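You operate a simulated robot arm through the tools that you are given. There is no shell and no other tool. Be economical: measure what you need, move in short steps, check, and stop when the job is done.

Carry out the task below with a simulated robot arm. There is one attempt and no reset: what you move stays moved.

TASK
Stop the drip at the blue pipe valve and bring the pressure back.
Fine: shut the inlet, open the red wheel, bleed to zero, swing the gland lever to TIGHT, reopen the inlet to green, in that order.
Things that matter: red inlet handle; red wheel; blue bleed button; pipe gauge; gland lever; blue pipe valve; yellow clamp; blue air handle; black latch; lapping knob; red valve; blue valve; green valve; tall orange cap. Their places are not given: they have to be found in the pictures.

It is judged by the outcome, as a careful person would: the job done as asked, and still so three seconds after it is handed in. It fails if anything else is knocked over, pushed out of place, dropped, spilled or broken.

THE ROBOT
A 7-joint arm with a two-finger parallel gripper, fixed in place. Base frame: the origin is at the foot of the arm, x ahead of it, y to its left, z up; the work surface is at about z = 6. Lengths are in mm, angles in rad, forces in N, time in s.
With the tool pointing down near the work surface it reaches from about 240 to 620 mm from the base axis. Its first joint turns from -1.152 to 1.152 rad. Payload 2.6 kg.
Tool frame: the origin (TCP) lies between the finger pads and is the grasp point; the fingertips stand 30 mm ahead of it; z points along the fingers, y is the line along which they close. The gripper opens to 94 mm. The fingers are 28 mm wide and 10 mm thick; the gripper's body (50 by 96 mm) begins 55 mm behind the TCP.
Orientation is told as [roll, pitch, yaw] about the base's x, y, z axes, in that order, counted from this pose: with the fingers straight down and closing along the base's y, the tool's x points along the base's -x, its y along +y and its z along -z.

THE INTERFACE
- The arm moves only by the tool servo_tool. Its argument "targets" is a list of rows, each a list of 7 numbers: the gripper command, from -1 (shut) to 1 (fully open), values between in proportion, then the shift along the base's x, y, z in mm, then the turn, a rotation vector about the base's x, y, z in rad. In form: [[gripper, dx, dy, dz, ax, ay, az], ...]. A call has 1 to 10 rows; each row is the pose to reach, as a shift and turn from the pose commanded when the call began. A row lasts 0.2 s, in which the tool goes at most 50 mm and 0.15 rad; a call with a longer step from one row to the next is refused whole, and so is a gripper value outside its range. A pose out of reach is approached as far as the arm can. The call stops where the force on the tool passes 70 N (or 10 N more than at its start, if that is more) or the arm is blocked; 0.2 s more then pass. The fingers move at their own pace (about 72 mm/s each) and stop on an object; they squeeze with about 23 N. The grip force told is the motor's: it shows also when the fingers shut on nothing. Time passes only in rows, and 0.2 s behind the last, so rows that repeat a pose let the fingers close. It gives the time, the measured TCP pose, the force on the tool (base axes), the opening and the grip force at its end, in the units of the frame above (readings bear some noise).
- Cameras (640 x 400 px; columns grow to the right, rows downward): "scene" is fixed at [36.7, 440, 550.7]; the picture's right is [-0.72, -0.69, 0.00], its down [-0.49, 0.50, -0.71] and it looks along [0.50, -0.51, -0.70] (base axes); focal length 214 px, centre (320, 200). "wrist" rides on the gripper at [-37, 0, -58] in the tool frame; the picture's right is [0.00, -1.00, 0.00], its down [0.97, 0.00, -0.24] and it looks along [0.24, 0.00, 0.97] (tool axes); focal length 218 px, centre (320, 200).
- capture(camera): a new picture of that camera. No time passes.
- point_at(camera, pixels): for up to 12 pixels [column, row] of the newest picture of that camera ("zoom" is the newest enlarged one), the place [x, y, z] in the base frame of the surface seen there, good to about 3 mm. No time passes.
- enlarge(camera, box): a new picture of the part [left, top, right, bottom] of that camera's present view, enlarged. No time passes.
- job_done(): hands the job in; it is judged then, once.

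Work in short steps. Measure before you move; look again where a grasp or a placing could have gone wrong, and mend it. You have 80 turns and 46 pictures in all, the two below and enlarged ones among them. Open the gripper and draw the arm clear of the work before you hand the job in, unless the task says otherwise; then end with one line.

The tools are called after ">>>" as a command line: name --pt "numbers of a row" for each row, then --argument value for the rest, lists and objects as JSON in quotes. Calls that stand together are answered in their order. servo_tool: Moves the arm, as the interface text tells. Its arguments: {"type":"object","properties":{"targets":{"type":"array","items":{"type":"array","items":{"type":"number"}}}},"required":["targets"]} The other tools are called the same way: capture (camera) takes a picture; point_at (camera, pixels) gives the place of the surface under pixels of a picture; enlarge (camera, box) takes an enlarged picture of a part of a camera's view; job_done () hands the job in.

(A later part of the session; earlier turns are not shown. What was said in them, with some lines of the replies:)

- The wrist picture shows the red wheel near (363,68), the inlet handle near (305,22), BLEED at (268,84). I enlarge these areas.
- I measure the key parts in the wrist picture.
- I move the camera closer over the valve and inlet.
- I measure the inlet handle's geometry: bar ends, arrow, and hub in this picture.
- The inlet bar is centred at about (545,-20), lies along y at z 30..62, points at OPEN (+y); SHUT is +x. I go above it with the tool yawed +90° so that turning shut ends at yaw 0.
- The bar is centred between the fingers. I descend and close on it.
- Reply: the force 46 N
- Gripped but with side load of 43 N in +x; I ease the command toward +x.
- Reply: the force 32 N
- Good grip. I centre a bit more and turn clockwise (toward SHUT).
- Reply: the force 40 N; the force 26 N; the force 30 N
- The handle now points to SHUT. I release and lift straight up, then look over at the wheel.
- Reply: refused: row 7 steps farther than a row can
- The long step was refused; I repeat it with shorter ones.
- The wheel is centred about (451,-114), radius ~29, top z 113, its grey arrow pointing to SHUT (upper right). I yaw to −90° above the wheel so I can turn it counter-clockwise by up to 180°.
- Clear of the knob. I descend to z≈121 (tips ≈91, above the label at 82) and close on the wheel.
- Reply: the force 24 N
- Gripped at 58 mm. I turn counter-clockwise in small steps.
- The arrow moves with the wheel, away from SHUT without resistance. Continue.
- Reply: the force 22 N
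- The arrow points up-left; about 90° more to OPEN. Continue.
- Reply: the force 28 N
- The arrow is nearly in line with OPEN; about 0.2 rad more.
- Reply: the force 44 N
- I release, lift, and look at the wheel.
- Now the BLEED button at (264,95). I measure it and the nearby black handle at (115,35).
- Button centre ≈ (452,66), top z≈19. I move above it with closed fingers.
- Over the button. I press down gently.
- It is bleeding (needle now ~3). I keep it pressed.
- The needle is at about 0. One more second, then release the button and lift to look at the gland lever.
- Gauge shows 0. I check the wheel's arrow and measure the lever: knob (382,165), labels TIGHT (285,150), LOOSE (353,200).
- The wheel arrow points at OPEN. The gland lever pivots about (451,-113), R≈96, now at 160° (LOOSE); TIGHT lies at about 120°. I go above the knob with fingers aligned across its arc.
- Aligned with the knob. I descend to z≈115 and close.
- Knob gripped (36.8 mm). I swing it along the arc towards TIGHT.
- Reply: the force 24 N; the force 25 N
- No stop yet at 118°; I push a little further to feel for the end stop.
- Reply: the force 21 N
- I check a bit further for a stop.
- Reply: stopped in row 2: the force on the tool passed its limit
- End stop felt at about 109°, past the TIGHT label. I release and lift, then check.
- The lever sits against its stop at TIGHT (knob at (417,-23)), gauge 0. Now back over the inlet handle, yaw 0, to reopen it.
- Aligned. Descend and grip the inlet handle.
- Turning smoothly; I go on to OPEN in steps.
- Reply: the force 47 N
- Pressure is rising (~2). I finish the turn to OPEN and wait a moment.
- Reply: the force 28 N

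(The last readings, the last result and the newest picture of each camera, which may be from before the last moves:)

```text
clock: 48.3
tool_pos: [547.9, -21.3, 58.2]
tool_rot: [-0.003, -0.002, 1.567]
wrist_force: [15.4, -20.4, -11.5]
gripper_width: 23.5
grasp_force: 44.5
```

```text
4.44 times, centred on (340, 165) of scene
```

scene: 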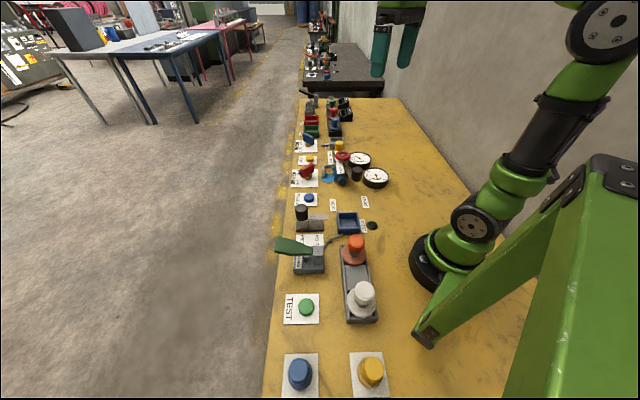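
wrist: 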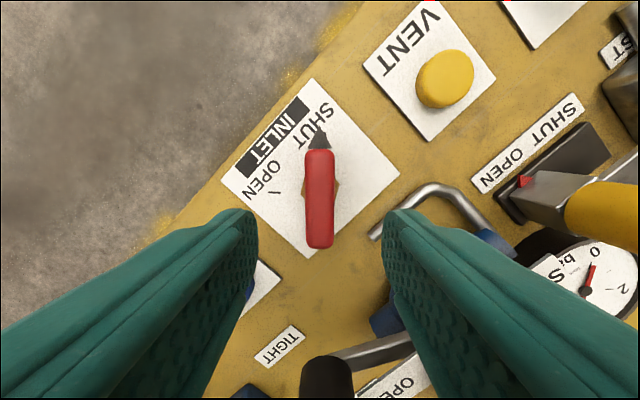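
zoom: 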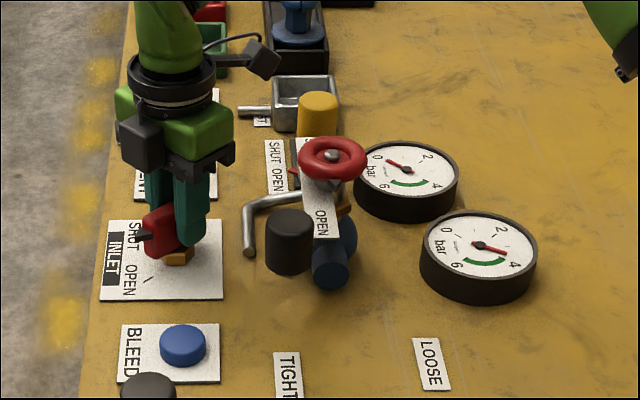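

Rising towards green (~3.5), no drip seen. I release, lift clear and let time pass.

>>> servo_tool --pt "0.1 0 0 0 0 0 0" --pt "0.1 0 0 0 0 0 0" --pt "0.1 0 0 40 0 0 0" --pt "0.1 0 0 85 0 0 0" --pt "0.1 0 0 130 0 0 -0.1" --pt "0.1 -20 10 170 0 0 -0.24" --pt "0.1 -40 20 200 0 0 -0.38" --pt "0.1 -70 20 220 0 0 -0.52" --pt "0.1 -100 20 240 0 0 -0.66" --pt "0.1 -130 20 260 0 0 -0.8"

>>> servo_tool --pt "0.1 -30 0 20 0 0 -0.14" --pt "0.1 -60 -10 40 0 0 -0.28" --pt "0.1 -90 -20 60 0 0 -0.42" --pt "0.1 -120 -30 70 0 0 -0.56" --pt "0.1 -120 -30 70 0 0 -0.7" --pt "0.1 -120 -30 70 0 0 -0.77" --pt "0.1 -120 -30 70 0 0 -0.77" --pt "0.1 -120 -30 70 0 0 -0.77"

>>> enlarge --camera "scene" --box '[280, 120, 400, 210]'

>>> capture --camera "wrist"

```text
clock: 50.5
tool_pos: [415.3, 1.7, 318.3]
tool_rot: [-0.002, -0.006, 0.765]
wrist_force: [0.8, 0.1, 0.2]
gripper_width: 51.5
grasp_force: 0.1
```

```text
clock: 52.3
tool_pos: [296.7, -29.2, 388.9]
tool_rot: [0.0, -0.005, -0.003]
wrist_force: [-0.5, 0.0, -0.1]
gripper_width: 51.8
grasp_force: 0.0
```

```text
4.44 times, centred on (340, 165) of scene
```

zoom: 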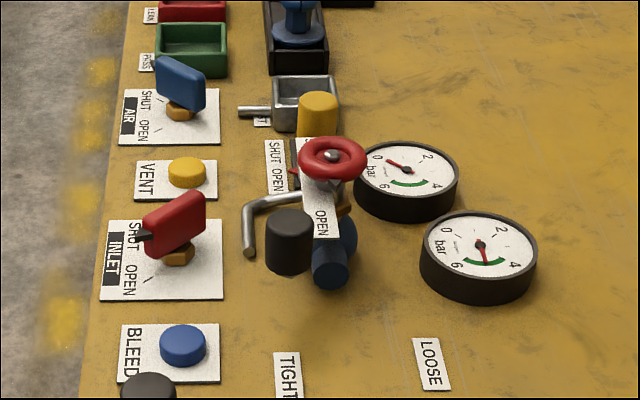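

```text
6 pictures are left
```

wrist: 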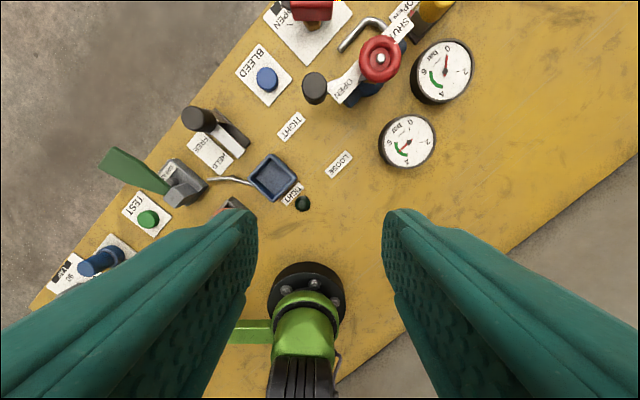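

Gauge in green (~5), drip gone. I wait two seconds and verify it holds.

>>> servo_tool --pt "1 0 0 20 0 0 0" --pt "1 0 0 20 0 0 0" --pt "1 0 0 20 0 0 0" --pt "1 0 0 20 0 0 0" --pt "1 0 0 20 0 0 0" --pt "1 0 0 20 0 0 0" --pt "1 0 0 20 0 0 0" --pt "1 0 0 20 0 0 0" --pt "1 0 0 20 0 0 0" --pt "1 0 0 20 0 0 0"

>>> enlarge --camera "scene" --box '[280, 120, 400, 210]'

```text
clock: 54.5
tool_pos: [297.0, -29.9, 407.3]
tool_rot: [-0.001, -0.006, -0.004]
wrist_force: [0.3, -0.4, -0.3]
gripper_width: 94.1
grasp_force: 0.1
```

```text
4.44 times, centred on (340, 165) of scene
```

zoom: 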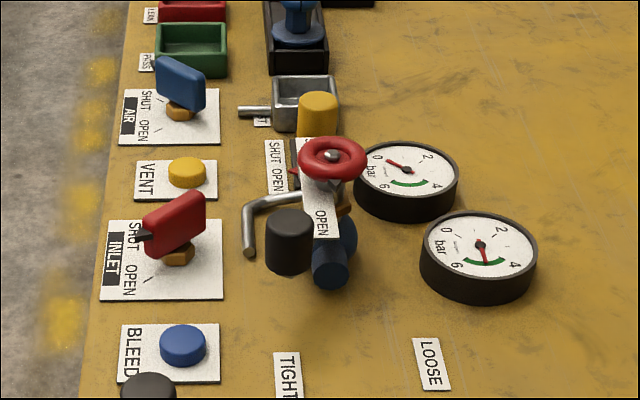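

The pressure holds in green and there is no drip, so I hand it in.

>>> job_done

```text
The job is handed in.
```

The drip at the blue pipe valve has stopped and the pipe gauge is holding in the green at about 5 bar, with all five steps done in your order; the gland lever rests on its end stop, about 9° past the TIGHT label.
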